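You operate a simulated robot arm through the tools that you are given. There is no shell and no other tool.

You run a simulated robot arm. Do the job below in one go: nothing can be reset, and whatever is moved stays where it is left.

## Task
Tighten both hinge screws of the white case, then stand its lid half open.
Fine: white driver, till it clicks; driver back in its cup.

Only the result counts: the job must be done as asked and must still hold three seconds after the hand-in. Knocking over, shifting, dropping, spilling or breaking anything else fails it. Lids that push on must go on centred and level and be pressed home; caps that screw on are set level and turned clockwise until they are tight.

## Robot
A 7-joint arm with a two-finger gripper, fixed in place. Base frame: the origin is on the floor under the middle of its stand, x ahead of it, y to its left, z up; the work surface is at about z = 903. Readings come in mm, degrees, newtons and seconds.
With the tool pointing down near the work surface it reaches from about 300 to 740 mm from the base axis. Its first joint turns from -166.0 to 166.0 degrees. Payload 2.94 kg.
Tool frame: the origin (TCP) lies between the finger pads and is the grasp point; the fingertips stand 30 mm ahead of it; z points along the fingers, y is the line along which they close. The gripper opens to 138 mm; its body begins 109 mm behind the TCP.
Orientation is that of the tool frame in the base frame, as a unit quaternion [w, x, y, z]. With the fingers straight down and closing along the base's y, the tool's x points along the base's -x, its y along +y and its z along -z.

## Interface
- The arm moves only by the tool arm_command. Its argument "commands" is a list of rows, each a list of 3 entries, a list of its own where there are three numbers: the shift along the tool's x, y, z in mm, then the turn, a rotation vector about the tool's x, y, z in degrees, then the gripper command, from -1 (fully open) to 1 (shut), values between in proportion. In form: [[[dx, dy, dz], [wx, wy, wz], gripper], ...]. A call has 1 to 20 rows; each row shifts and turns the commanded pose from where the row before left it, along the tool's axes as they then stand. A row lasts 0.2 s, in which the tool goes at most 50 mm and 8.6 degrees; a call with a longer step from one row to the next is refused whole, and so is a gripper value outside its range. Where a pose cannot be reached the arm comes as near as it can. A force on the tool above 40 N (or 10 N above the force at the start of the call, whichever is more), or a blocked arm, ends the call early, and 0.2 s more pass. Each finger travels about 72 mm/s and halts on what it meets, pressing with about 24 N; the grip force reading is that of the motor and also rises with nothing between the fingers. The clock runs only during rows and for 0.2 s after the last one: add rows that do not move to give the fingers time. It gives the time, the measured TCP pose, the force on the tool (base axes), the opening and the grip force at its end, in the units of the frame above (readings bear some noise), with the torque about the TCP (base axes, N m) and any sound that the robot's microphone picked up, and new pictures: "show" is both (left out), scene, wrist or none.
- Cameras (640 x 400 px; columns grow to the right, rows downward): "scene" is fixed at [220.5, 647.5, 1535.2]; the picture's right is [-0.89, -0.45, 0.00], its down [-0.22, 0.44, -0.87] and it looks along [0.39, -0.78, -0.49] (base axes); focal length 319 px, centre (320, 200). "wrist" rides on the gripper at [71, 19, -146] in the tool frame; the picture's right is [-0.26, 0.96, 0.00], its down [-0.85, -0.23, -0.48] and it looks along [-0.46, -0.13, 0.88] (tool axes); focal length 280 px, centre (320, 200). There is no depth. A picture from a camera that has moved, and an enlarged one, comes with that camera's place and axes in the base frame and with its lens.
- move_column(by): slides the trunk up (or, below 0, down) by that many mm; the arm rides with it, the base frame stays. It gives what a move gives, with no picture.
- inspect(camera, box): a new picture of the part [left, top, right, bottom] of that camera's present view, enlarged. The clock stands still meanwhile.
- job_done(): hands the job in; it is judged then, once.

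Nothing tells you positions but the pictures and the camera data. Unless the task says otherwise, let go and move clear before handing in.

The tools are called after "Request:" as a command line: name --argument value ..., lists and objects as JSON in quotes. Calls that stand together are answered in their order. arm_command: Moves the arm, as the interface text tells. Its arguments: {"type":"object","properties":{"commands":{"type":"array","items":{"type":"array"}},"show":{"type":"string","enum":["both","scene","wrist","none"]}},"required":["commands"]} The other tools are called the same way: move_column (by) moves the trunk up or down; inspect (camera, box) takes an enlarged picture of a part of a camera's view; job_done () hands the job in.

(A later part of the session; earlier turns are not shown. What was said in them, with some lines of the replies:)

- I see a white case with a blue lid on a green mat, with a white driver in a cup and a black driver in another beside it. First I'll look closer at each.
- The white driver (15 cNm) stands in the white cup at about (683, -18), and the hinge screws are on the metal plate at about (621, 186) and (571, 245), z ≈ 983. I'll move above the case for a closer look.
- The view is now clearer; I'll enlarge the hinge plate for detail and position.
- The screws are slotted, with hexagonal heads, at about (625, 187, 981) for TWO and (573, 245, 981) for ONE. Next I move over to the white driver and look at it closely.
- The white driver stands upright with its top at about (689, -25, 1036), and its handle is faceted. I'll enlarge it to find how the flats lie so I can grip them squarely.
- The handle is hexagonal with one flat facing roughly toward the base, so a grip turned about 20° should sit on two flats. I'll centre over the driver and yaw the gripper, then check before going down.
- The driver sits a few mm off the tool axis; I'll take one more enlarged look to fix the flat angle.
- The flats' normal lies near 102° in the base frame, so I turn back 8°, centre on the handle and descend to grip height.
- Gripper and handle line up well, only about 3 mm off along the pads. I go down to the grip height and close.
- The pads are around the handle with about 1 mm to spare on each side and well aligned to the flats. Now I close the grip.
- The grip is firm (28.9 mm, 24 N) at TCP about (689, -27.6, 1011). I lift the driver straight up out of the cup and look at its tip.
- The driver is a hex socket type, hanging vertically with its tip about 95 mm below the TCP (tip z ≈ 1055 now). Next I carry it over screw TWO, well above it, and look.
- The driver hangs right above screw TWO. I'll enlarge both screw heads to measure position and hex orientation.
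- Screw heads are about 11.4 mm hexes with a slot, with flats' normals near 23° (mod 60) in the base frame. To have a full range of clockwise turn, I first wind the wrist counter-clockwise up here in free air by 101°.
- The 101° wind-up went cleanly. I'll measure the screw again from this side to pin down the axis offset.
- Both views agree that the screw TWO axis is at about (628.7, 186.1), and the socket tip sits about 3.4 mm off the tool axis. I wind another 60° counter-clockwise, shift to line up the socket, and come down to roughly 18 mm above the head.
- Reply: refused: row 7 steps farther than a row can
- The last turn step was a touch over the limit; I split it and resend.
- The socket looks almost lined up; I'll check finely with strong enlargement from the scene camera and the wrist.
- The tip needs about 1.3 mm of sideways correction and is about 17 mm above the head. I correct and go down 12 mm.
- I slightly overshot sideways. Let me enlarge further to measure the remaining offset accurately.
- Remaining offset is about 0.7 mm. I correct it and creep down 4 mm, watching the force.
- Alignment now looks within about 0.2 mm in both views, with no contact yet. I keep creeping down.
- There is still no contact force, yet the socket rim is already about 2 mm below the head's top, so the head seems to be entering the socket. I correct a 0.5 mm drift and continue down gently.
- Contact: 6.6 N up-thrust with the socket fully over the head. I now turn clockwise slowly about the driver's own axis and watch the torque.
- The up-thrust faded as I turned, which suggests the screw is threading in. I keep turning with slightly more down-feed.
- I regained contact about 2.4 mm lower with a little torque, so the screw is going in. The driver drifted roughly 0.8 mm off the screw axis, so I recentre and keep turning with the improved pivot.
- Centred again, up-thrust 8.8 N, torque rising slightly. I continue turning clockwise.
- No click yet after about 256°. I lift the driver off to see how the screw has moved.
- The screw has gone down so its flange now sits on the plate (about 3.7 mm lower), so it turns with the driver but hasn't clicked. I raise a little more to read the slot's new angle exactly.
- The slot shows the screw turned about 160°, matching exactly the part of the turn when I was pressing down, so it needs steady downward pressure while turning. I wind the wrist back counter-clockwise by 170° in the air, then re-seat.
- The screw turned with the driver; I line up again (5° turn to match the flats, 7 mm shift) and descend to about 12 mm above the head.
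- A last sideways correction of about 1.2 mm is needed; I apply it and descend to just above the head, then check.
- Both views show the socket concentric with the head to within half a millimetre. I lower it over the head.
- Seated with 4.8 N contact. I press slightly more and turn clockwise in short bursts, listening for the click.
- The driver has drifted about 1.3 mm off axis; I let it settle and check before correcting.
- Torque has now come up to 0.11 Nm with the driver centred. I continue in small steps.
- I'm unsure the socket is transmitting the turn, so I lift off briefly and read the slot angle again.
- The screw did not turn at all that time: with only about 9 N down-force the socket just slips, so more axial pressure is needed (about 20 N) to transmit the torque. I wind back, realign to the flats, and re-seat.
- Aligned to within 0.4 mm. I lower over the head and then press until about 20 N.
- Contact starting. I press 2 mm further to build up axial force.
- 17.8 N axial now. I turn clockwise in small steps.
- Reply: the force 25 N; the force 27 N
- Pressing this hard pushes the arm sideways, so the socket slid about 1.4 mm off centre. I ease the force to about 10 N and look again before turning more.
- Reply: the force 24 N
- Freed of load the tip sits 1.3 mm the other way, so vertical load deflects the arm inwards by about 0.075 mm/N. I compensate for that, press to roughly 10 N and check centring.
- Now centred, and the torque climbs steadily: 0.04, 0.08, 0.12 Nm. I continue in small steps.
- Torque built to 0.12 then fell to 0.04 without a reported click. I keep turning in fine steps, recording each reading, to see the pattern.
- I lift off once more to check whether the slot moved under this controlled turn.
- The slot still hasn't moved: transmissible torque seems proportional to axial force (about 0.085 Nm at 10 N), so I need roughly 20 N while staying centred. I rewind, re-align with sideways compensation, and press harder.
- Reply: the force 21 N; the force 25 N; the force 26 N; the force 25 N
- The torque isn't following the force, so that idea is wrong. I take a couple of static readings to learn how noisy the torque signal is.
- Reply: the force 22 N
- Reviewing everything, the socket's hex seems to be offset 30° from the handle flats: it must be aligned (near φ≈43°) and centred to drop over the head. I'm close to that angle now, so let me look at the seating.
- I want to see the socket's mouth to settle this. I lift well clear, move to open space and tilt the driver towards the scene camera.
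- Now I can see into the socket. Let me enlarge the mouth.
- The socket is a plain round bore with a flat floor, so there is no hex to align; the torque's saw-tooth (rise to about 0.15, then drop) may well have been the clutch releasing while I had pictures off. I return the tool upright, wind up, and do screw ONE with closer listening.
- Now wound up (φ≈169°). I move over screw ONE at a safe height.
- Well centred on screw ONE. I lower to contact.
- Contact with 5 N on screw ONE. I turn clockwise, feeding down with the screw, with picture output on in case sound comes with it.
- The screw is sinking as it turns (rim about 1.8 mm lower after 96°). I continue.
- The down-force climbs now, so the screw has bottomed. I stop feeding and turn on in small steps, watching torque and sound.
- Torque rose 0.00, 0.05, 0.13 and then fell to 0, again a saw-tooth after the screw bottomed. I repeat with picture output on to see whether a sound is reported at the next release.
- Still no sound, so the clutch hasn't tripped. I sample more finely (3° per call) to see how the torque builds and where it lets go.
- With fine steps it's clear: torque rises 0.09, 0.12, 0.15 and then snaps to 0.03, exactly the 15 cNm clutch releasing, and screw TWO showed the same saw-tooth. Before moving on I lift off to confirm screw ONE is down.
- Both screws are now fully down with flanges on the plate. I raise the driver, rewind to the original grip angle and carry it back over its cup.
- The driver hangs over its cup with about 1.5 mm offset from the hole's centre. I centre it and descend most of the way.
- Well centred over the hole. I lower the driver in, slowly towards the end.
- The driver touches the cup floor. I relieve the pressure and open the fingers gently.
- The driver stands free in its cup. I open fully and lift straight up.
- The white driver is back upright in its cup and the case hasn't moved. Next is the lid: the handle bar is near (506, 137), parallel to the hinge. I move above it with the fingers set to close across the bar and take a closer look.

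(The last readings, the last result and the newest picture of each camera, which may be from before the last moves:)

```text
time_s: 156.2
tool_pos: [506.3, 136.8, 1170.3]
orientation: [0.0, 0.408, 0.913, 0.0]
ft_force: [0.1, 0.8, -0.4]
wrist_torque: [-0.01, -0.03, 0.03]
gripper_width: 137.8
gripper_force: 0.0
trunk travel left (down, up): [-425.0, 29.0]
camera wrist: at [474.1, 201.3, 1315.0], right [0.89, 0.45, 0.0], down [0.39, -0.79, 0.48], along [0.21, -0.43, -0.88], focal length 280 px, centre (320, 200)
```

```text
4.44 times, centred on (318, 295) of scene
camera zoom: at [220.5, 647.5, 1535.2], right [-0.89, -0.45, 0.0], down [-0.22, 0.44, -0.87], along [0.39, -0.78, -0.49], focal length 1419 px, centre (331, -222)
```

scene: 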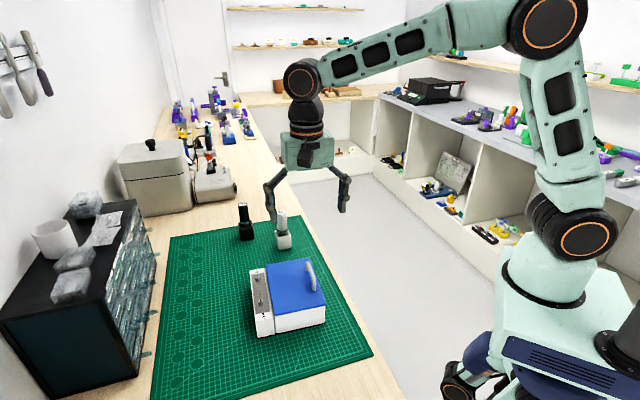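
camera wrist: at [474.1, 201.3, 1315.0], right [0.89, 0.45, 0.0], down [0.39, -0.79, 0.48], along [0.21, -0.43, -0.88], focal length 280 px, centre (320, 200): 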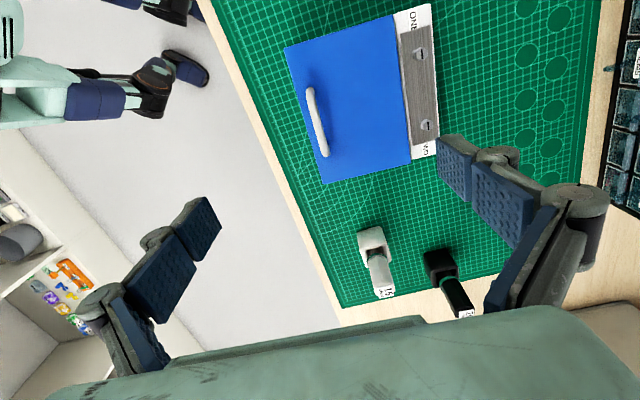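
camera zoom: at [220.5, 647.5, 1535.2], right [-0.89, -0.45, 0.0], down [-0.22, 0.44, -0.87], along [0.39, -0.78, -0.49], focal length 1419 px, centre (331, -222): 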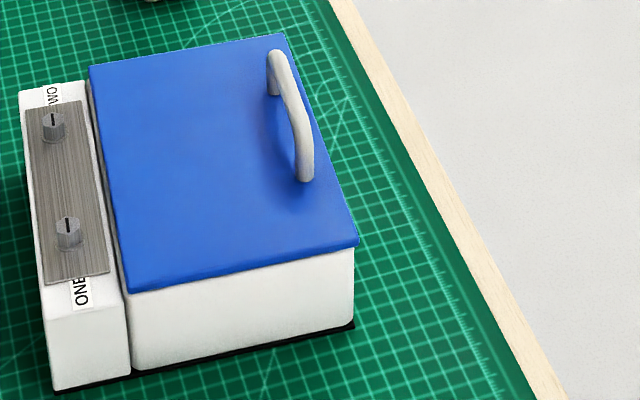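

The bar lies parallel to the tool's x axis within 2°, its centre about 4 mm off, with z ≈ 994 and roughly 22 mm above the lid. I align, narrow the fingers to about 50 mm and descend partway.

Request:
arm_command --commands '[[[-3, -3.7, 0], [0, 0, 2], -0.3], [[0, 0, 25], [0, 0, 0], 0.1], [[0, 0, 30], [0, 0, 0], 0.28], [[0, 0, 30], [0, 0, 0], 0.28], [[0, 0, 25], [0, 0, 0], 0.28], [[0, 0, 20], [0, 0, 0], 0.28], [[0, 0, 0], [0, 0, 0], 0.28], [[0, 0, 0], [0, 0, 0], 0.28], [[0, 0, 0], [0, 0, 0], 0.28]]' --show "wrist"

Request:
inspect --camera "scene" --box '[270, 220, 340, 320]'

Request:
inspect --camera "wrist" --box '[240, 90, 400, 230]'

```text
time_s: 158.2
tool_pos: [507.8, 130.5, 1039.4]
orientation: [0.0, 0.423, 0.906, 0.0]
ft_force: [0.3, -0.3, 0.2]
wrist_torque: [0.0, 0.03, 0.0]
gripper_width: 49.8
gripper_force: 0.2
trunk travel left (down, up): [-425.0, 29.0]
camera wrist: at [476.1, 198.2, 1184.0], right [0.91, 0.42, 0.0], down [0.37, -0.8, 0.48], along [0.2, -0.43, -0.88], focal length 280 px, centre (320, 200)
```

wrist: 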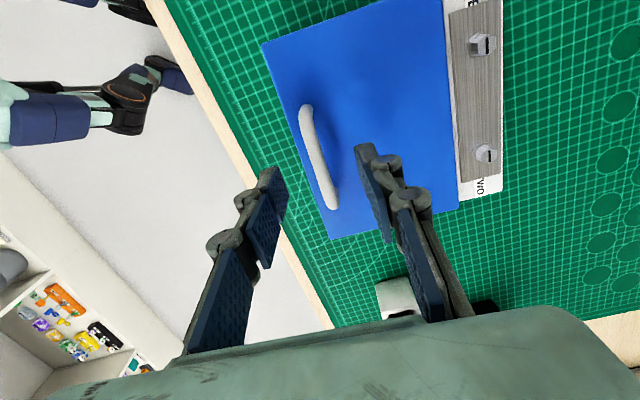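

```text
4.00 times, centred on (305, 270) of scene
camera zoom: at [220.5, 647.5, 1535.2], right [-0.89, -0.45, 0.0], down [-0.22, 0.44, -0.87], along [0.39, -0.78, -0.49], focal length 1277 px, centre (380, -80)
```

zoom: 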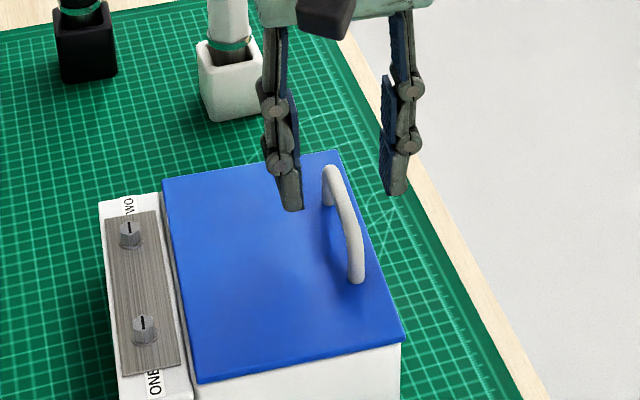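

```text
2.86 times, centred on (320, 160) of wrist
camera zoom: at [476.1, 198.2, 1184.0], right [0.91, 0.42, 0.0], down [0.37, -0.8, 0.48], along [0.2, -0.43, -0.88], focal length 801 px, centre (320, 314)
```

zoom: 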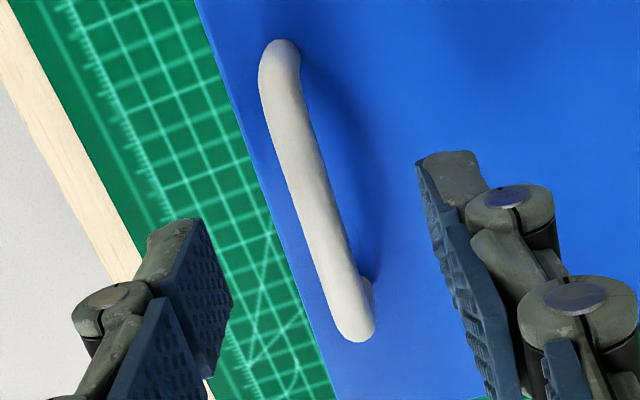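

Centred on the bar to within a millimetre. I descend 27 mm to the grip height and check the tip clearance over the lid.

Request:
arm_command --commands '[[[0, 0, 10], [0, 0, 0], 0.28], [[0, 0, 10], [0, 0, 0], 0.28], [[0, 0, 7], [0, 0, 0], 0.28], [[0, 0, 0], [0, 0, 0], 0.28], [[0, 0, 0], [0, 0, 0], 0.28]]' --show "none"

Request:
inspect --camera "scene" --box '[285, 230, 335, 300]'

Request:
inspect --camera "wrist" --box '[240, 90, 400, 230]'

```text
time_s: 159.4
tool_pos: [505.0, 131.0, 1012.7]
orientation: [0.001, 0.423, 0.906, 0.0]
ft_force: [-0.8, 0.1, 0.7]
wrist_torque: [0.01, 0.02, -0.01]
gripper_width: 49.8
gripper_force: 0.0
trunk travel left (down, up): [-425.0, 29.0]
```

```text
5.71 times, centred on (310, 265) of scene
camera zoom: at [220.5, 647.5, 1535.2], right [-0.89, -0.45, 0.0], down [-0.22, 0.44, -0.87], along [0.39, -0.78, -0.49], focal length 1825 px, centre (377, -171)
```

zoom: 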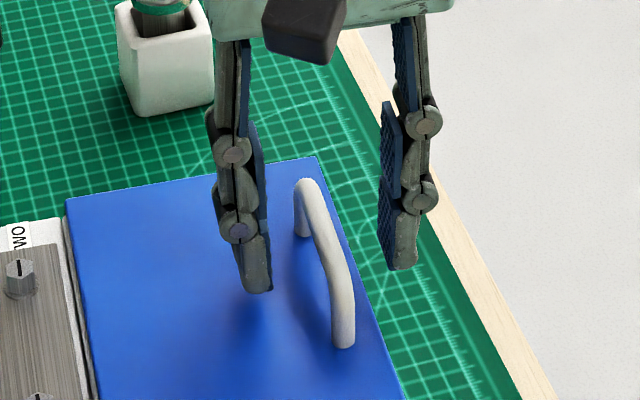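

```text
2.86 times, centred on (320, 160) of wrist
camera zoom: at [475.3, 197.9, 1157.3], right [0.91, 0.42, 0.0], down [0.37, -0.8, 0.48], along [0.2, -0.43, -0.88], focal length 801 px, centre (320, 314)
```

zoom: 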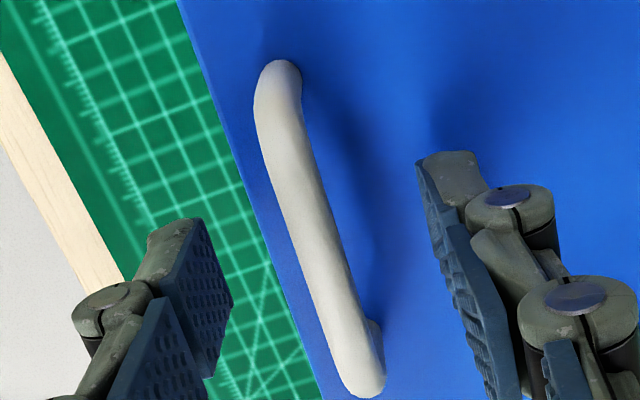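

Fingertips are about 4 mm above the lid, on either side of the bar. I raise 2 mm, centre and close gently on the bar.

Request:
arm_command --commands '[[[0, 1, -2], [0, 0, 0], 0.4], [[0, 0, 0], [0, 0, 0], 0.55], [[0, 0, 0], [0, 0, 0], 0.68], [[0, 0, 0], [0, 0, 0], 0.76], [[0, 0, 0], [0, 0, 0], 0.8]]' --show "none"

Request:
inspect --camera "wrist" --box '[240, 90, 400, 230]'

```text
time_s: 160.6
tool_pos: [505.8, 130.9, 1014.6]
orientation: [0.001, 0.423, 0.906, -0.001]
ft_force: [-0.1, 0.6, -0.5]
wrist_torque: [0.01, 0.03, 0.05]
gripper_width: 13.7
gripper_force: 0.2
trunk travel left (down, up): [-425.0, 29.0]
```

```text
2.86 times, centred on (320, 160) of wrist
camera zoom: at [476.1, 198.7, 1159.4], right [0.91, 0.42, 0.0], down [0.37, -0.8, 0.48], along [0.2, -0.43, -0.88], focal length 801 px, centre (320, 314)
```

zoom: 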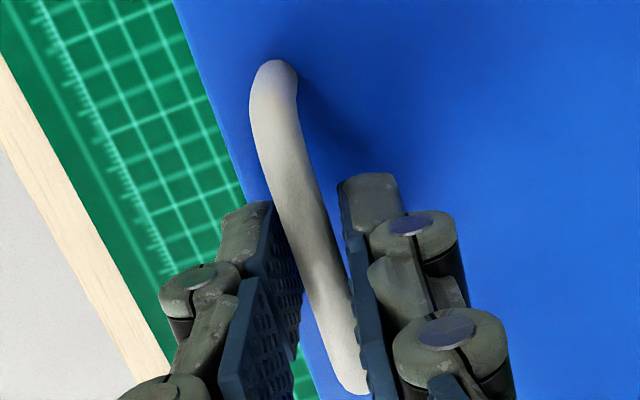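

Request:
arm_command --commands '[[[0, 0, 0], [0, 0, 0], 0.9], [[0, 0, 0], [0, 0, 0], 1], [[0, 0, 0], [0, 0, 0], 1], [[0, 0, 0], [0, 0, 0], 1]]' --show "wrist"

Request:
inspect --camera "scene" --box '[235, 230, 345, 350]'

```text
time_s: 161.6
tool_pos: [506.2, 130.9, 1015.4]
orientation: [0.0, 0.423, 0.906, 0.0]
ft_force: [-0.7, -1.3, 0.6]
wrist_torque: [-0.01, -0.03, 0.6]
gripper_width: 9.3
gripper_force: 24.5
trunk travel left (down, up): [-425.0, 29.0]
camera wrist: at [476.0, 198.7, 1159.4], right [0.91, 0.42, 0.0], down [0.37, -0.8, 0.48], along [0.2, -0.43, -0.88], focal length 280 px, centre (320, 200)
```

wrist: 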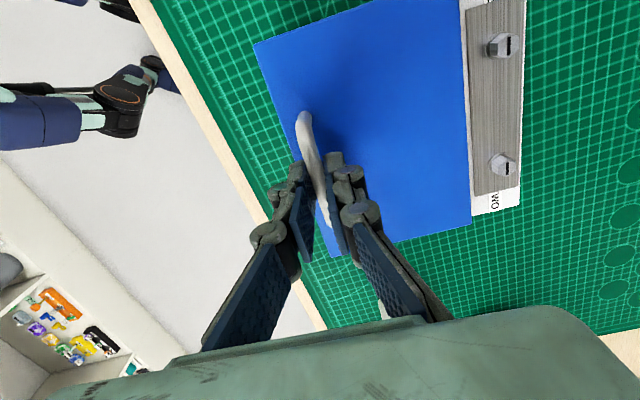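

```text
3.33 times, centred on (290, 290) of scene
camera zoom: at [220.5, 647.5, 1535.2], right [-0.89, -0.45, 0.0], down [-0.22, 0.44, -0.87], along [0.39, -0.78, -0.49], focal length 1064 px, centre (420, -100)
```

zoom: 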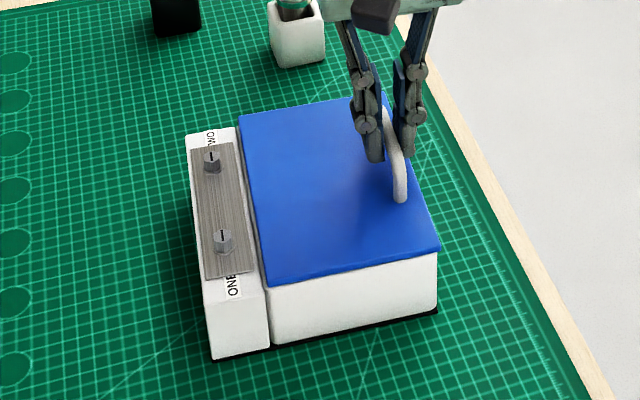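

Gripped (9.3 mm), but with 0.6 Nm of twist, so my 2° correction was wrong. I turn back a little to relieve it.

Request:
arm_command --commands '[[[0, 0, 0], [0, 0, -1.5], 1], [[0, 0, 0], [0, 0, 0], 1]]' --show "none"

Request:
arm_command --commands '[[[0, 0, 0], [0, 0, -1], 1], [[0, 0, 0], [0, 0, 0], 1]]' --show "none"

```text
time_s: 162.2
tool_pos: [506.9, 131.0, 1013.6]
orientation: [0.001, 0.411, 0.912, 0.001]
ft_force: [-1.5, 0.6, -0.3]
wrist_torque: [0.16, 0.18, 0.19]
gripper_width: 8.7
gripper_force: 23.6
trunk travel left (down, up): [-425.0, 29.0]
```

```text
time_s: 162.8
tool_pos: [506.2, 132.6, 1015.6]
orientation: [0.0, 0.405, 0.915, -0.001]
ft_force: [-0.5, 1.2, 0.4]
wrist_torque: [0.21, 0.16, -0.29]
gripper_width: 9.1
gripper_force: 24.0
trunk travel left (down, up): [-425.0, 29.0]
```

Twist now brackets zero; I trim it by 0.6° and start lifting the lid along its arc, 10° first, checking force.

Request:
arm_command --commands '[[[0, 0, 0], [0, 0, 0.6], 1], [[0, 1.3, -4.4], [0, 0, 0], 1], [[0, 1.5, -4.3], [0, 0, 0], 1], [[0, 0, 0], [0, 0, 0], 1], [[0, 0, 0], [0, 0, 0], 1]]' --show "none"

Request:
inspect --camera "scene" --box '[235, 230, 345, 350]'

Request:
inspect --camera "wrist" --box '[240, 60, 440, 230]'

```text
time_s: 164.0
tool_pos: [508.2, 132.7, 1023.7]
orientation: [0.0, 0.408, 0.913, 0.0]
ft_force: [-0.1, 2.0, 0.7]
wrist_torque: [0.2, 0.15, -0.06]
gripper_width: 8.9
gripper_force: 24.3
trunk travel left (down, up): [-425.0, 29.0]
```

```text
3.33 times, centred on (290, 290) of scene
camera zoom: at [220.5, 647.5, 1535.2], right [-0.89, -0.45, 0.0], down [-0.22, 0.44, -0.87], along [0.39, -0.78, -0.49], focal length 1064 px, centre (420, -100)
```

zoom: 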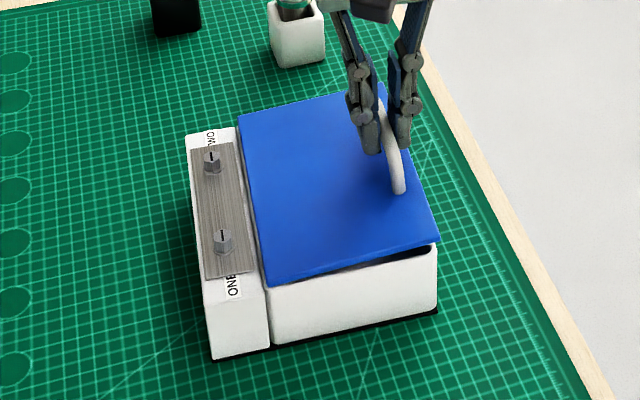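

```text
2.35 times, centred on (340, 145) of wrist
camera zoom: at [476.3, 199.7, 1168.0], right [0.89, 0.45, 0.0], down [0.39, -0.79, 0.48], along [0.21, -0.43, -0.88], focal length 660 px, centre (273, 329)
```

zoom: 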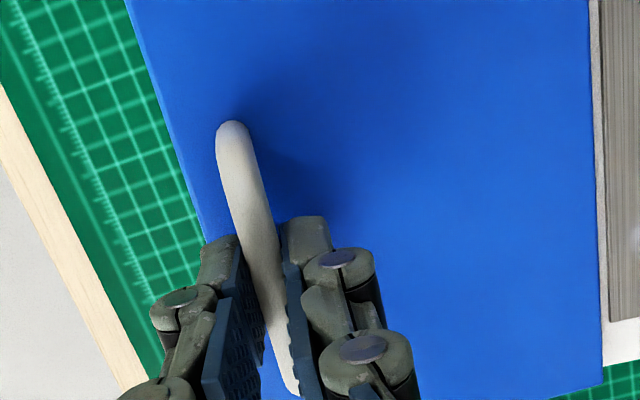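

The lid lifts smoothly with tiny forces. I continue to about 25°.

Request:
arm_command --commands '[[[0, 1.7, -4.2], [0, 0, 0], 1], [[0, 1.9, -4.2], [0, 0, 0], 1], [[0, 2.1, -4.1], [0, 0, 0], 1], [[0, 2.2, -4.0], [0, 0, 0], 1], [[0, 2.4, -3.9], [0, 0, 0], 1], [[0, 2.6, -3.8], [0, 0, 0], 1], [[0, 2.7, -3.6], [0, 0, 0], 1], [[0, 2.9, -3.6], [0, 0, 0], 1], [[0, 0, 0], [0, 0, 0], 1], [[0, 0, 0], [0, 0, 0], 1]]' --show "none"

Request:
inspect --camera "scene" --box '[235, 230, 345, 350]'

Request:
inspect --camera "wrist" --box '[240, 60, 440, 230]'

```text
time_s: 166.2
tool_pos: [522.7, 145.0, 1053.7]
orientation: [-0.001, 0.409, 0.913, 0.0]
ft_force: [2.4, 2.4, -0.8]
wrist_torque: [0.2, 0.08, -0.13]
gripper_width: 8.9
gripper_force: 23.8
trunk travel left (down, up): [-425.0, 29.0]
```

```text
3.33 times, centred on (290, 290) of scene
camera zoom: at [220.5, 647.5, 1535.2], right [-0.89, -0.45, 0.0], down [-0.22, 0.44, -0.87], along [0.39, -0.78, -0.49], focal length 1064 px, centre (420, -100)
```

zoom: 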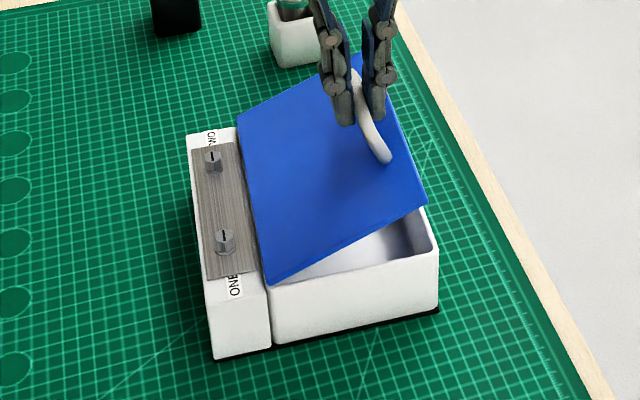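

```text
2.35 times, centred on (340, 145) of wrist
camera zoom: at [490.2, 211.6, 1198.9], right [0.89, 0.45, 0.0], down [0.39, -0.79, 0.48], along [0.21, -0.43, -0.88], focal length 660 px, centre (273, 329)
```

zoom: 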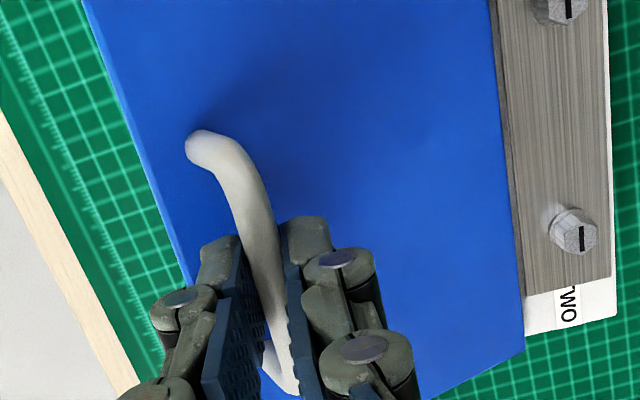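

About 25° and all calm; the case is still in place. I continue to about 45°.

Request:
arm_command --commands '[[[0, 3.05, -3.4], [0, 0, 0], 1], [[0, 3.2, -3.3], [0, 0, 0], 1], [[0, 3.3, -3.1], [0, 0, 0], 1], [[0, 3.5, -3.0], [0, 0, 0], 1], [[0, 0, 0], [0, 0, 0], 1]]' --show "none"

Request:
arm_command --commands '[[[0, 3.6, -2.8], [0, 0, 0], 1], [[0, 3.7, -2.7], [0, 0, 0], 1], [[0, 3.8, -2.5], [0, 0, 0], 1], [[0, 3.9, -2.35], [0, 0, 0], 1], [[0, 0, 0], [0, 0, 0], 1], [[0, 0, 0], [0, 0, 0], 1]]' --show "both"

Request:
inspect --camera "scene" --box '[235, 210, 345, 350]'

Request:
inspect --camera "wrist" --box '[220, 60, 440, 260]'

```text
time_s: 167.4
tool_pos: [532.9, 154.8, 1067.7]
orientation: [-0.001, 0.408, 0.913, 0.001]
ft_force: [1.7, 3.6, -1.2]
wrist_torque: [0.04, -0.02, -0.17]
gripper_width: 9.1
gripper_force: 23.9
trunk travel left (down, up): [-425.0, 29.0]
```

```text
time_s: 168.8
tool_pos: [545.7, 163.6, 1077.7]
orientation: [0.0, 0.409, 0.913, 0.0]
ft_force: [0.1, 0.7, -0.3]
wrist_torque: [0.08, 0.05, -0.11]
gripper_width: 9.2
gripper_force: 23.8
trunk travel left (down, up): [-425.0, 29.0]
camera wrist: at [511.7, 230.2, 1223.1], right [0.89, 0.45, 0.0], down [0.39, -0.79, 0.48], along [0.21, -0.43, -0.88], focal length 280 px, centre (320, 200)
```

scene: 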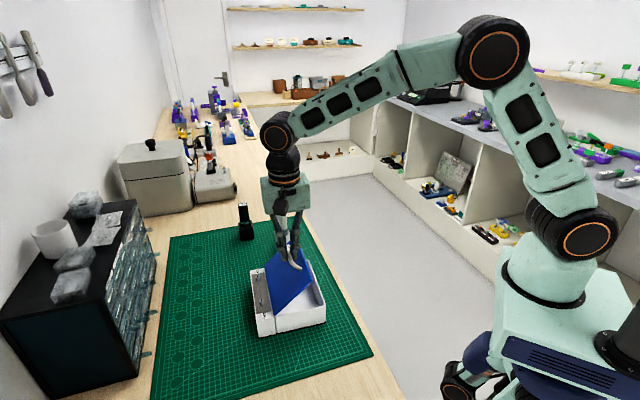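
wrist: 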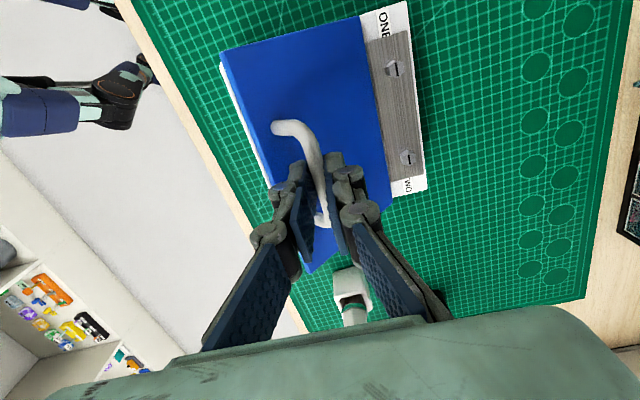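

```text
2.86 times, centred on (290, 280) of scene
camera zoom: at [220.5, 647.5, 1535.2], right [-0.89, -0.45, 0.0], down [-0.22, 0.44, -0.87], along [0.39, -0.78, -0.49], focal length 912 px, centre (406, -29)
```

zoom: 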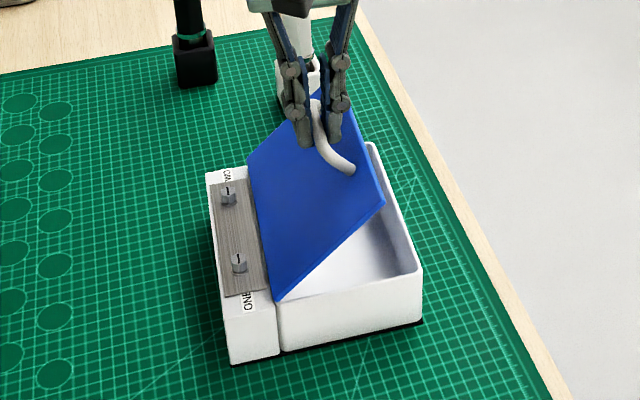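

```text
2.00 times, centred on (330, 160) of wrist
camera zoom: at [511.7, 230.2, 1223.1], right [0.89, 0.45, 0.0], down [0.39, -0.79, 0.48], along [0.21, -0.43, -0.88], focal length 561 px, centre (300, 280)
```

zoom: 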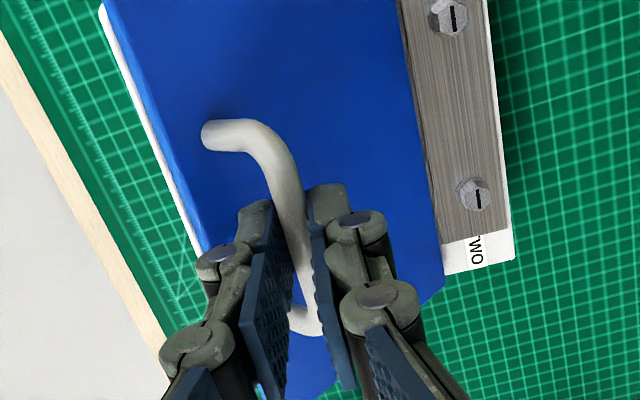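

The lid stands at about 45° with the grip unloaded (forces near zero). I open the fingers just a few millimetres to see whether the hinge holds it.

Request:
arm_command --commands '[[[0, 0, 0], [0, 0, 0], 0.85], [[0, 0, 0], [0, 0, 0], 0.8], [[0, 0, 0], [0, 0, 0], 0.76], [[0, 0, 0], [0, 0, 0], 0.76], [[0, 0, 0], [0, 0, 0], 0.76], [[0, 0, 0], [0, 0, 0], 0.76]]' --show "none"

Request:
inspect --camera "scene" --box '[235, 210, 345, 350]'

Request:
inspect --camera "wrist" --box '[220, 60, 440, 260]'

```text
time_s: 170.2
tool_pos: [543.8, 164.4, 1079.2]
orientation: [0.0, 0.408, 0.913, 0.0]
ft_force: [0.0, 0.2, -0.6]
wrist_torque: [-0.01, -0.03, -0.01]
gripper_width: 16.6
gripper_force: 0.2
trunk travel left (down, up): [-425.0, 29.0]
```

```text
2.86 times, centred on (290, 280) of scene
camera zoom: at [220.5, 647.5, 1535.2], right [-0.89, -0.45, 0.0], down [-0.22, 0.44, -0.87], along [0.39, -0.78, -0.49], focal length 912 px, centre (406, -29)
```

zoom: 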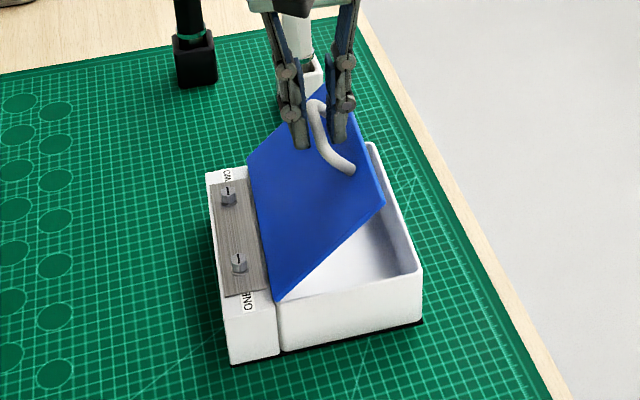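

```text
2.00 times, centred on (330, 160) of wrist
camera zoom: at [511.3, 229.9, 1223.2], right [0.89, 0.45, 0.0], down [0.39, -0.79, 0.48], along [0.21, -0.43, -0.88], focal length 561 px, centre (300, 280)
```

zoom: 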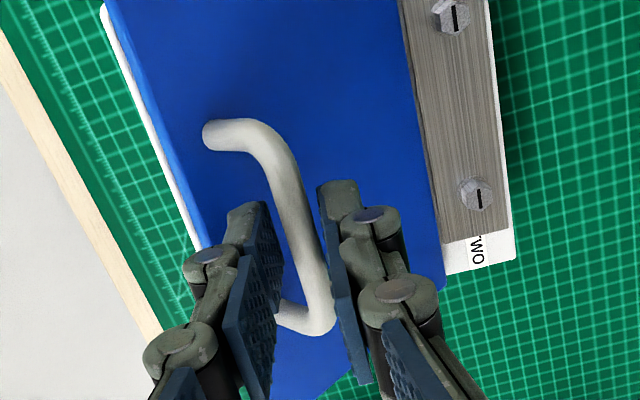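

The lid stays put with nothing touching it, so the hinge holds. I measure the angle more precisely from the side edge.

Request:
inspect --camera "scene" --box '[270, 240, 330, 320]'

Request:
inspect --camera "wrist" --box '[180, 0, 430, 290]'

```text
5.00 times, centred on (300, 280) of scene
camera zoom: at [220.5, 647.5, 1535.2], right [-0.89, -0.45, 0.0], down [-0.22, 0.44, -0.87], along [0.39, -0.78, -0.49], focal length 1596 px, centre (420, -200)
```

zoom: 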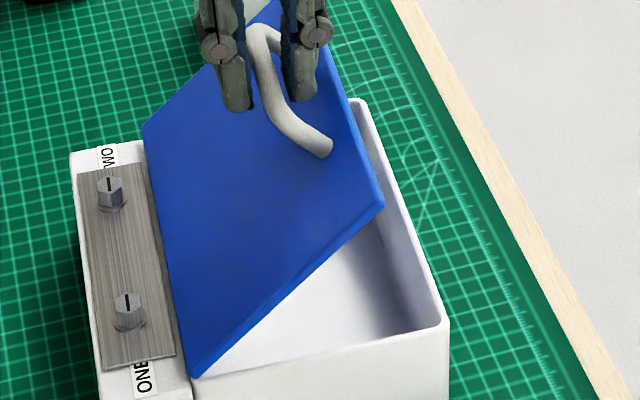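

```text
1.38 times, centred on (305, 145) of wrist
camera zoom: at [511.3, 229.9, 1223.2], right [0.89, 0.45, 0.0], down [0.39, -0.79, 0.48], along [0.21, -0.43, -0.88], focal length 387 px, centre (341, 276)
```

zoom: 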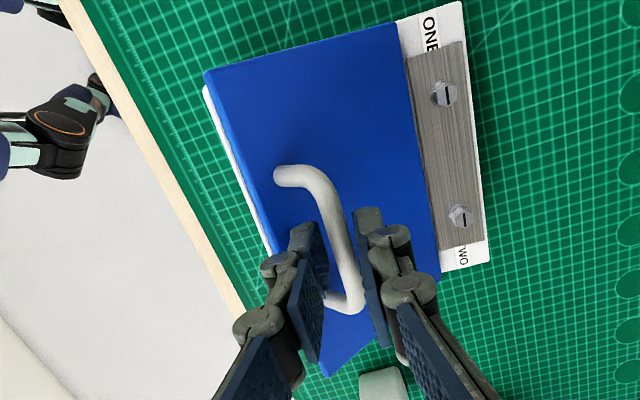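

The scene view gives about 42° and the wrist view about 45°. I'll nudge it up about 3° to be safely around the middle: re-grip, lift slightly, release.

Request:
arm_command --commands '[[[0, 0, 0], [0, 0, 0], 0.85], [[0, 0, 0], [0, 0, 0], 1], [[0, 0, 0], [0, 0, 0], 1], [[0, 0, 0], [0, 0, 0], 1], [[0, 2.4, -1.3], [0, 0, 0], 1], [[0, 2.5, -1.2], [0, 0, 0], 1], [[0, 0, 0], [0, 0, 0], 1], [[0, 0, 0], [0, 0, 0], 1]]' --show "none"

Request:
inspect --camera "scene" --box '[270, 240, 330, 320]'

```text
time_s: 172.0
tool_pos: [547.1, 167.1, 1082.0]
orientation: [-0.001, 0.41, 0.912, 0.001]
ft_force: [0.3, -0.3, 1.1]
wrist_torque: [0.02, 0.1, -0.14]
gripper_width: 9.1
gripper_force: 23.4
trunk travel left (down, up): [-425.0, 29.0]
```

```text
5.00 times, centred on (300, 280) of scene
camera zoom: at [220.5, 647.5, 1535.2], right [-0.89, -0.45, 0.0], down [-0.22, 0.44, -0.87], along [0.39, -0.78, -0.49], focal length 1596 px, centre (420, -200)
```

zoom: 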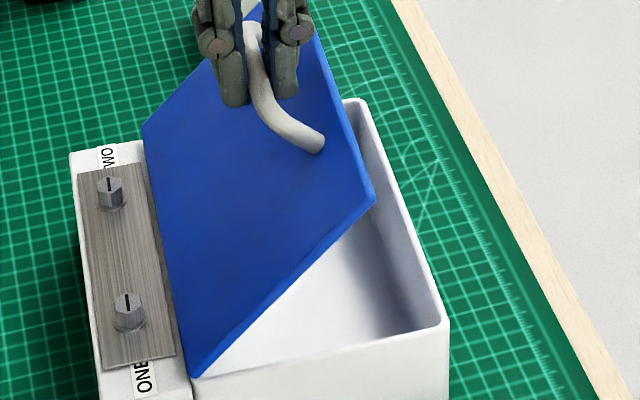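

Now at about 45° by the scene view. I release with a small opening and check it stays.

Request:
arm_command --commands '[[[0, 0, 0], [0, 0, 0], 0.85], [[0, 0, 0], [0, 0, 0], 0.8], [[0, 0, 0], [0, 0, 0], 0.77], [[0, 0, 0], [0, 0, 0], 0.77], [[0, 0, 0], [0, 0, 0], 0.77]]' --show "none"

Request:
inspect --camera "scene" --box '[270, 240, 330, 320]'

Request:
inspect --camera "wrist" --box '[220, 60, 440, 260]'

```text
time_s: 173.2
tool_pos: [547.0, 168.0, 1081.2]
orientation: [0.001, 0.409, 0.913, 0.0]
ft_force: [-0.4, -0.9, 0.0]
wrist_torque: [0.0, -0.02, 0.01]
gripper_width: 15.9
gripper_force: 0.1
trunk travel left (down, up): [-425.0, 29.0]
```

```text
5.00 times, centred on (300, 280) of scene
camera zoom: at [220.5, 647.5, 1535.2], right [-0.89, -0.45, 0.0], down [-0.22, 0.44, -0.87], along [0.39, -0.78, -0.49], focal length 1596 px, centre (420, -200)
```

zoom: 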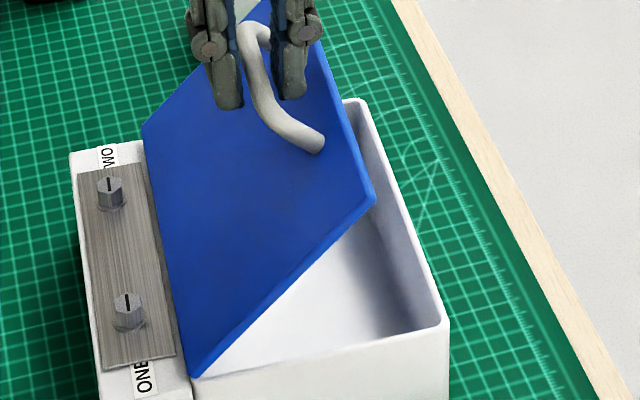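

```text
2.00 times, centred on (330, 160) of wrist
camera zoom: at [514.5, 233.2, 1225.6], right [0.89, 0.45, 0.0], down [0.39, -0.79, 0.48], along [0.21, -0.43, -0.88], focal length 561 px, centre (300, 280)
```

zoom: 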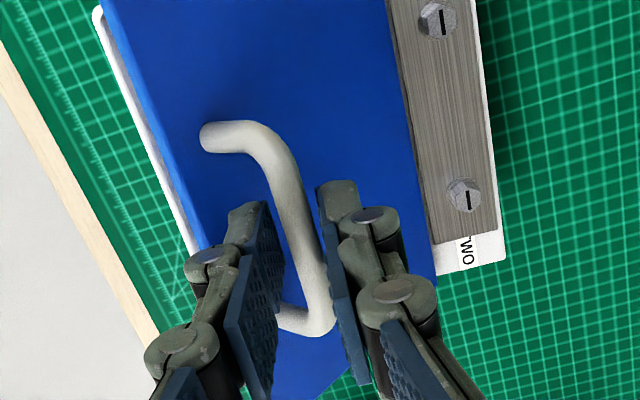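

The lid stays. I withdraw straight up, slowly at first.

Request:
arm_command --commands '[[[0, 0, -4], [0, 0, 0], 0.77], [[0, 0, -6], [0, 0, 0], 0.77], [[0, 0, -8], [0, 0, 0], 0.77], [[0, 0, -10], [0, 0, 0], 0.77], [[0, 0, 0], [0, 0, 0], 0.77]]' --show "none"

Request:
inspect --camera "scene" --box '[260, 210, 340, 320]'

```text
time_s: 174.4
tool_pos: [546.6, 167.9, 1107.7]
orientation: [0.0, 0.408, 0.913, 0.0]
ft_force: [-0.1, -0.4, -1.4]
wrist_torque: [0.0, 0.0, -0.01]
gripper_width: 16.2
gripper_force: 0.1
trunk travel left (down, up): [-425.0, 29.0]
```

```text
3.64 times, centred on (300, 265) of scene
camera zoom: at [220.5, 647.5, 1535.2], right [-0.89, -0.45, 0.0], down [-0.22, 0.44, -0.87], along [0.39, -0.78, -0.49], focal length 1161 px, centre (393, -36)
```

zoom: 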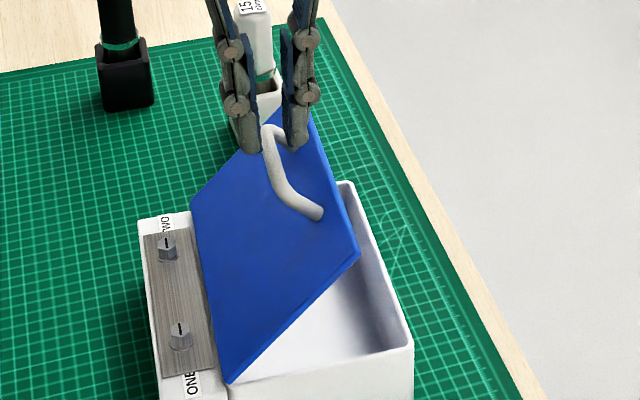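

Clear of the handle. I raise well above and move the arm away.

Request:
arm_command --commands '[[[0, 0, -20], [0, 0, 0], 0.7], [[0, 0, -35], [0, 0, 0], 0.5], [[0, 0, -40], [0, 0, 0], 0.3], [[0, 0, -40], [0, 0, 0], 0], [[0, 0, -40], [0, 0, 0], 0], [[0, 0, -20], [0, 0, 0], 0], [[0, -30, 0], [0, 0, 0], 0], [[0, -35, 0], [0, 0, 0], 0], [[0, -35, 0], [0, 0, 0], 0], [[0, 0, 0], [0, 0, 0], 0], [[0, 0, 0], [0, 0, 0], 0]]' --show "both"

Request:
inspect --camera "scene" --box '[230, 190, 345, 350]'

Request:
inspect --camera "scene" --box '[270, 240, 330, 320]'

```text
time_s: 176.8
tool_pos: [471.2, 100.6, 1302.1]
orientation: [0.0, 0.409, 0.913, 0.0]
ft_force: [0.0, 0.2, 0.7]
wrist_torque: [0.03, 0.02, -0.03]
gripper_width: 68.9
gripper_force: 0.0
trunk travel left (down, up): [-425.0, 29.0]
camera wrist: at [439.3, 166.1, 1445.9], right [0.89, 0.45, 0.0], down [0.39, -0.79, 0.48], along [0.21, -0.43, -0.88], focal length 280 px, centre (320, 200)
```

scene: 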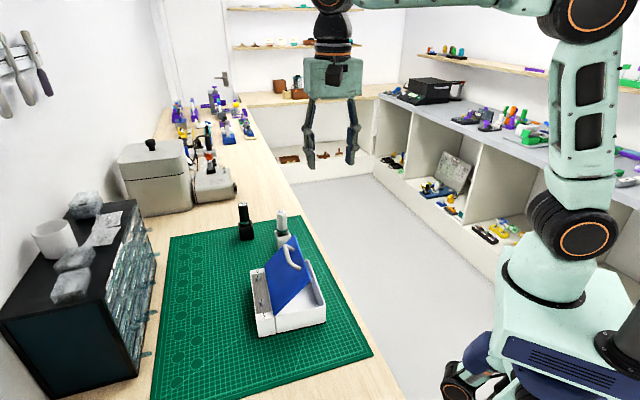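
wrist: 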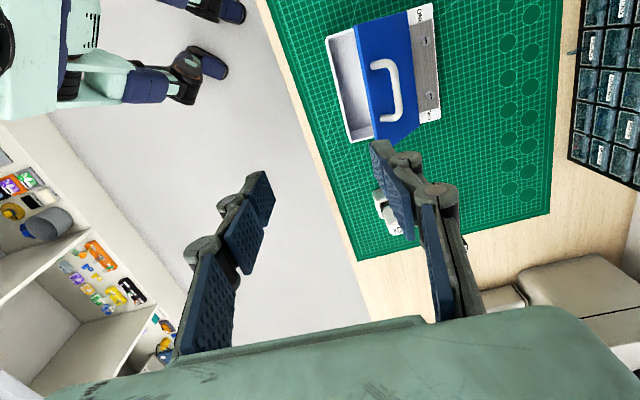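

```text
2.50 times, centred on (288, 270) of scene
camera zoom: at [220.5, 647.5, 1535.2], right [-0.89, -0.45, 0.0], down [-0.22, 0.44, -0.87], along [0.39, -0.78, -0.49], focal length 798 px, centre (401, 25)
```

zoom: 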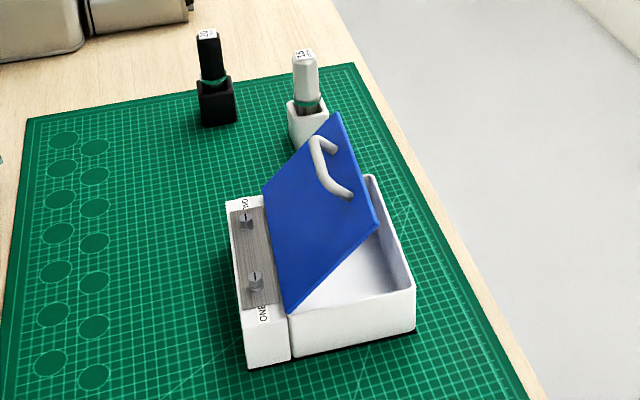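

```text
5.00 times, centred on (300, 280) of scene
camera zoom: at [220.5, 647.5, 1535.2], right [-0.89, -0.45, 0.0], down [-0.22, 0.44, -0.87], along [0.39, -0.78, -0.49], focal length 1596 px, centre (420, -200)
```

zoom: 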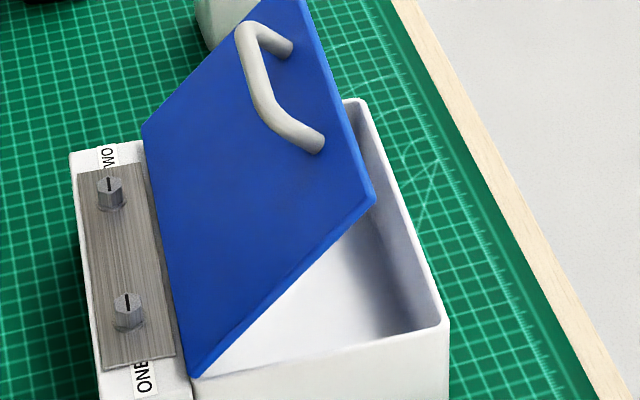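

The lid stands at about 45° and the arm is clear. I wait a few seconds to make sure nothing creeps, then compare with the starting pictures.

Request:
arm_command --commands '[[[0, 0, 0], [0, 0, 0], 0], [[0, 0, 0], [0, 0, 0], 0], [[0, 0, 0], [0, 0, 0], 0], [[0, 0, 0], [0, 0, 0], 0], [[0, 0, 0], [0, 0, 0], 0], [[0, 0, 0], [0, 0, 0], 0], [[0, 0, 0], [0, 0, 0], 0], [[0, 0, 0], [0, 0, 0], 0], [[0, 0, 0], [0, 0, 0], 0], [[0, 0, 0], [0, 0, 0], 0], [[0, 0, 0], [0, 0, 0], 0], [[0, 0, 0], [0, 0, 0], 0], [[0, 0, 0], [0, 0, 0], 0], [[0, 0, 0], [0, 0, 0], 0], [[0, 0, 0], [0, 0, 0], 0], [[0, 0, 0], [0, 0, 0], 0], [[0, 0, 0], [0, 0, 0], 0], [[0, 0, 0], [0, 0, 0], 0], [[0, 0, 0], [0, 0, 0], 0], [[0, 0, 0], [0, 0, 0], 0]]' --show "none"

Request:
inspect --camera "scene" --box '[270, 240, 330, 320]'

Request:
inspect --camera "scene" --box '[220, 190, 360, 350]'

Request:
inspect --camera "scene" --box '[220, 190, 310, 260]'

```text
time_s: 181.0
tool_pos: [471.8, 99.9, 1301.9]
orientation: [0.0, 0.408, 0.913, 0.001]
ft_force: [0.0, -0.8, 0.4]
wrist_torque: [-0.02, 0.02, -0.01]
gripper_width: 69.0
gripper_force: 0.0
trunk travel left (down, up): [-425.0, 29.0]
```

```text
5.00 times, centred on (300, 280) of scene
camera zoom: at [220.5, 647.5, 1535.2], right [-0.89, -0.45, 0.0], down [-0.22, 0.44, -0.87], along [0.39, -0.78, -0.49], focal length 1596 px, centre (420, -200)
```

zoom: 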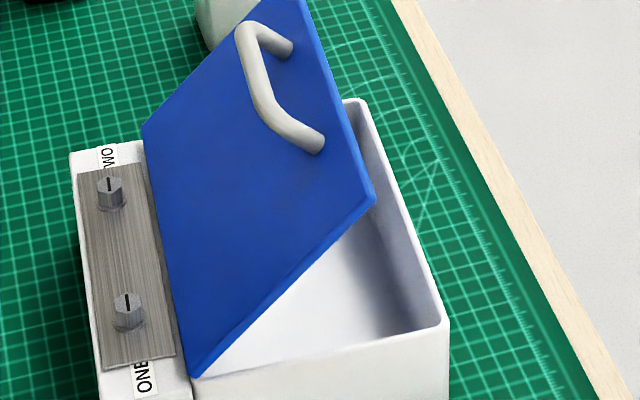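

```text
2.50 times, centred on (290, 270) of scene
camera zoom: at [220.5, 647.5, 1535.2], right [-0.89, -0.45, 0.0], down [-0.22, 0.44, -0.87], along [0.39, -0.78, -0.49], focal length 798 px, centre (395, 25)
```

zoom: 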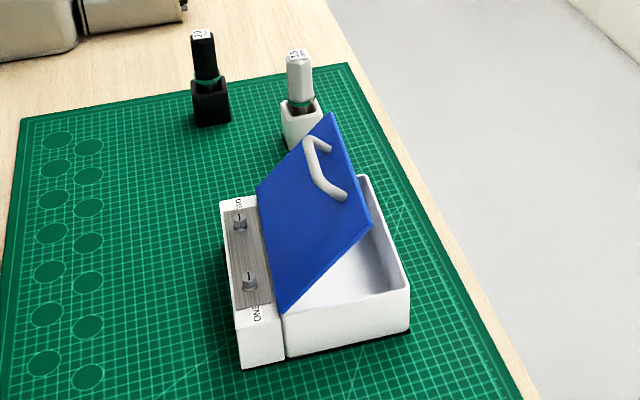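

```text
5.71 times, centred on (265, 225) of scene
camera zoom: at [220.5, 647.5, 1535.2], right [-0.89, -0.45, 0.0], down [-0.22, 0.44, -0.87], along [0.39, -0.78, -0.49], focal length 1825 px, centre (634, 57)
```

zoom: 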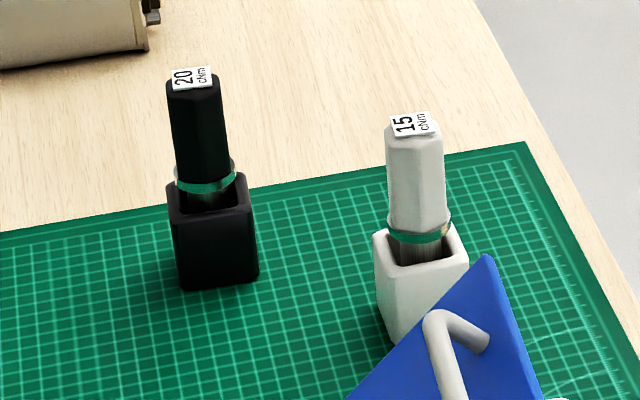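

The lid hasn't moved at all in 4 s and both drivers stand as before. One last check that the case itself hasn't shifted, by the plate corner.

Request:
inspect --camera "scene" --box '[250, 268, 266, 283]'

Request:
inspect --camera "scene" --box '[252, 290, 270, 307]'

```text
16.00 times, centred on (258, 276) of scene
camera zoom: at [220.5, 647.5, 1535.2], right [-0.89, -0.45, 0.0], down [-0.22, 0.44, -0.87], along [0.39, -0.78, -0.49], focal length 5109 px, centre (1312, -1008)
```

zoom: 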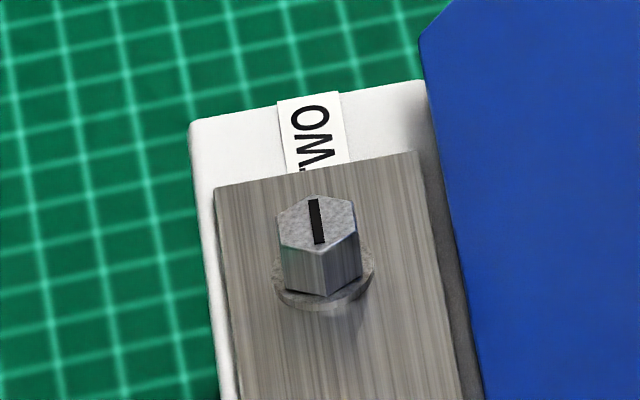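

```text
16.00 times, centred on (261, 298) of scene
camera zoom: at [220.5, 647.5, 1535.2], right [-0.89, -0.45, 0.0], down [-0.22, 0.44, -0.87], along [0.39, -0.78, -0.49], focal length 5109 px, centre (1264, -1376)
```

zoom: 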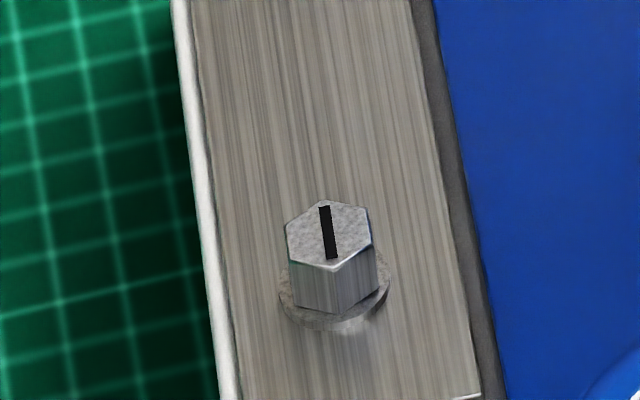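

Both hinge screws are run fully down. On each, the torque climbed to about 0.15 Nm and then dropped away, which I take to be the 15 cNm clutch releasing. The microphone never reported a click, so I'm relying on the torque.

The white driver is back upright in its cup. The lid stands steady at about 45° with nothing touching it. The case itself moved about 1 mm, nothing else appears to have shifted, and the arm is clear. I'm handing in.

Request:
job_done

```text
The job is handed in.
```

I handed the job in with both hinge screws driven fully down and the lid standing half open. One point is unconfirmed: the microphone never reported a click.

- **Screws:** The flanges of both screws now sit on the hinge plate. After each one bottomed out, the torque repeatedly climbed to about 0.15 Nm and then dropped away. That matches the white driver's 15 cNm clutch releasing, so I treated it as the click. The clearest readings were on screw ONE. Screw TWO showed the same pattern, but I sampled it more coarsely.
- **Driver:** The white driver is back upright in its cup. The cup and the black driver look unmoved in the pictures.
- **Lid:** It stands at about 45°. It held for more than four seconds with nothing touching it and did not move.
- **Case:** It shifted by about 1 mm while I worked on it. I saw nothing else disturbed.
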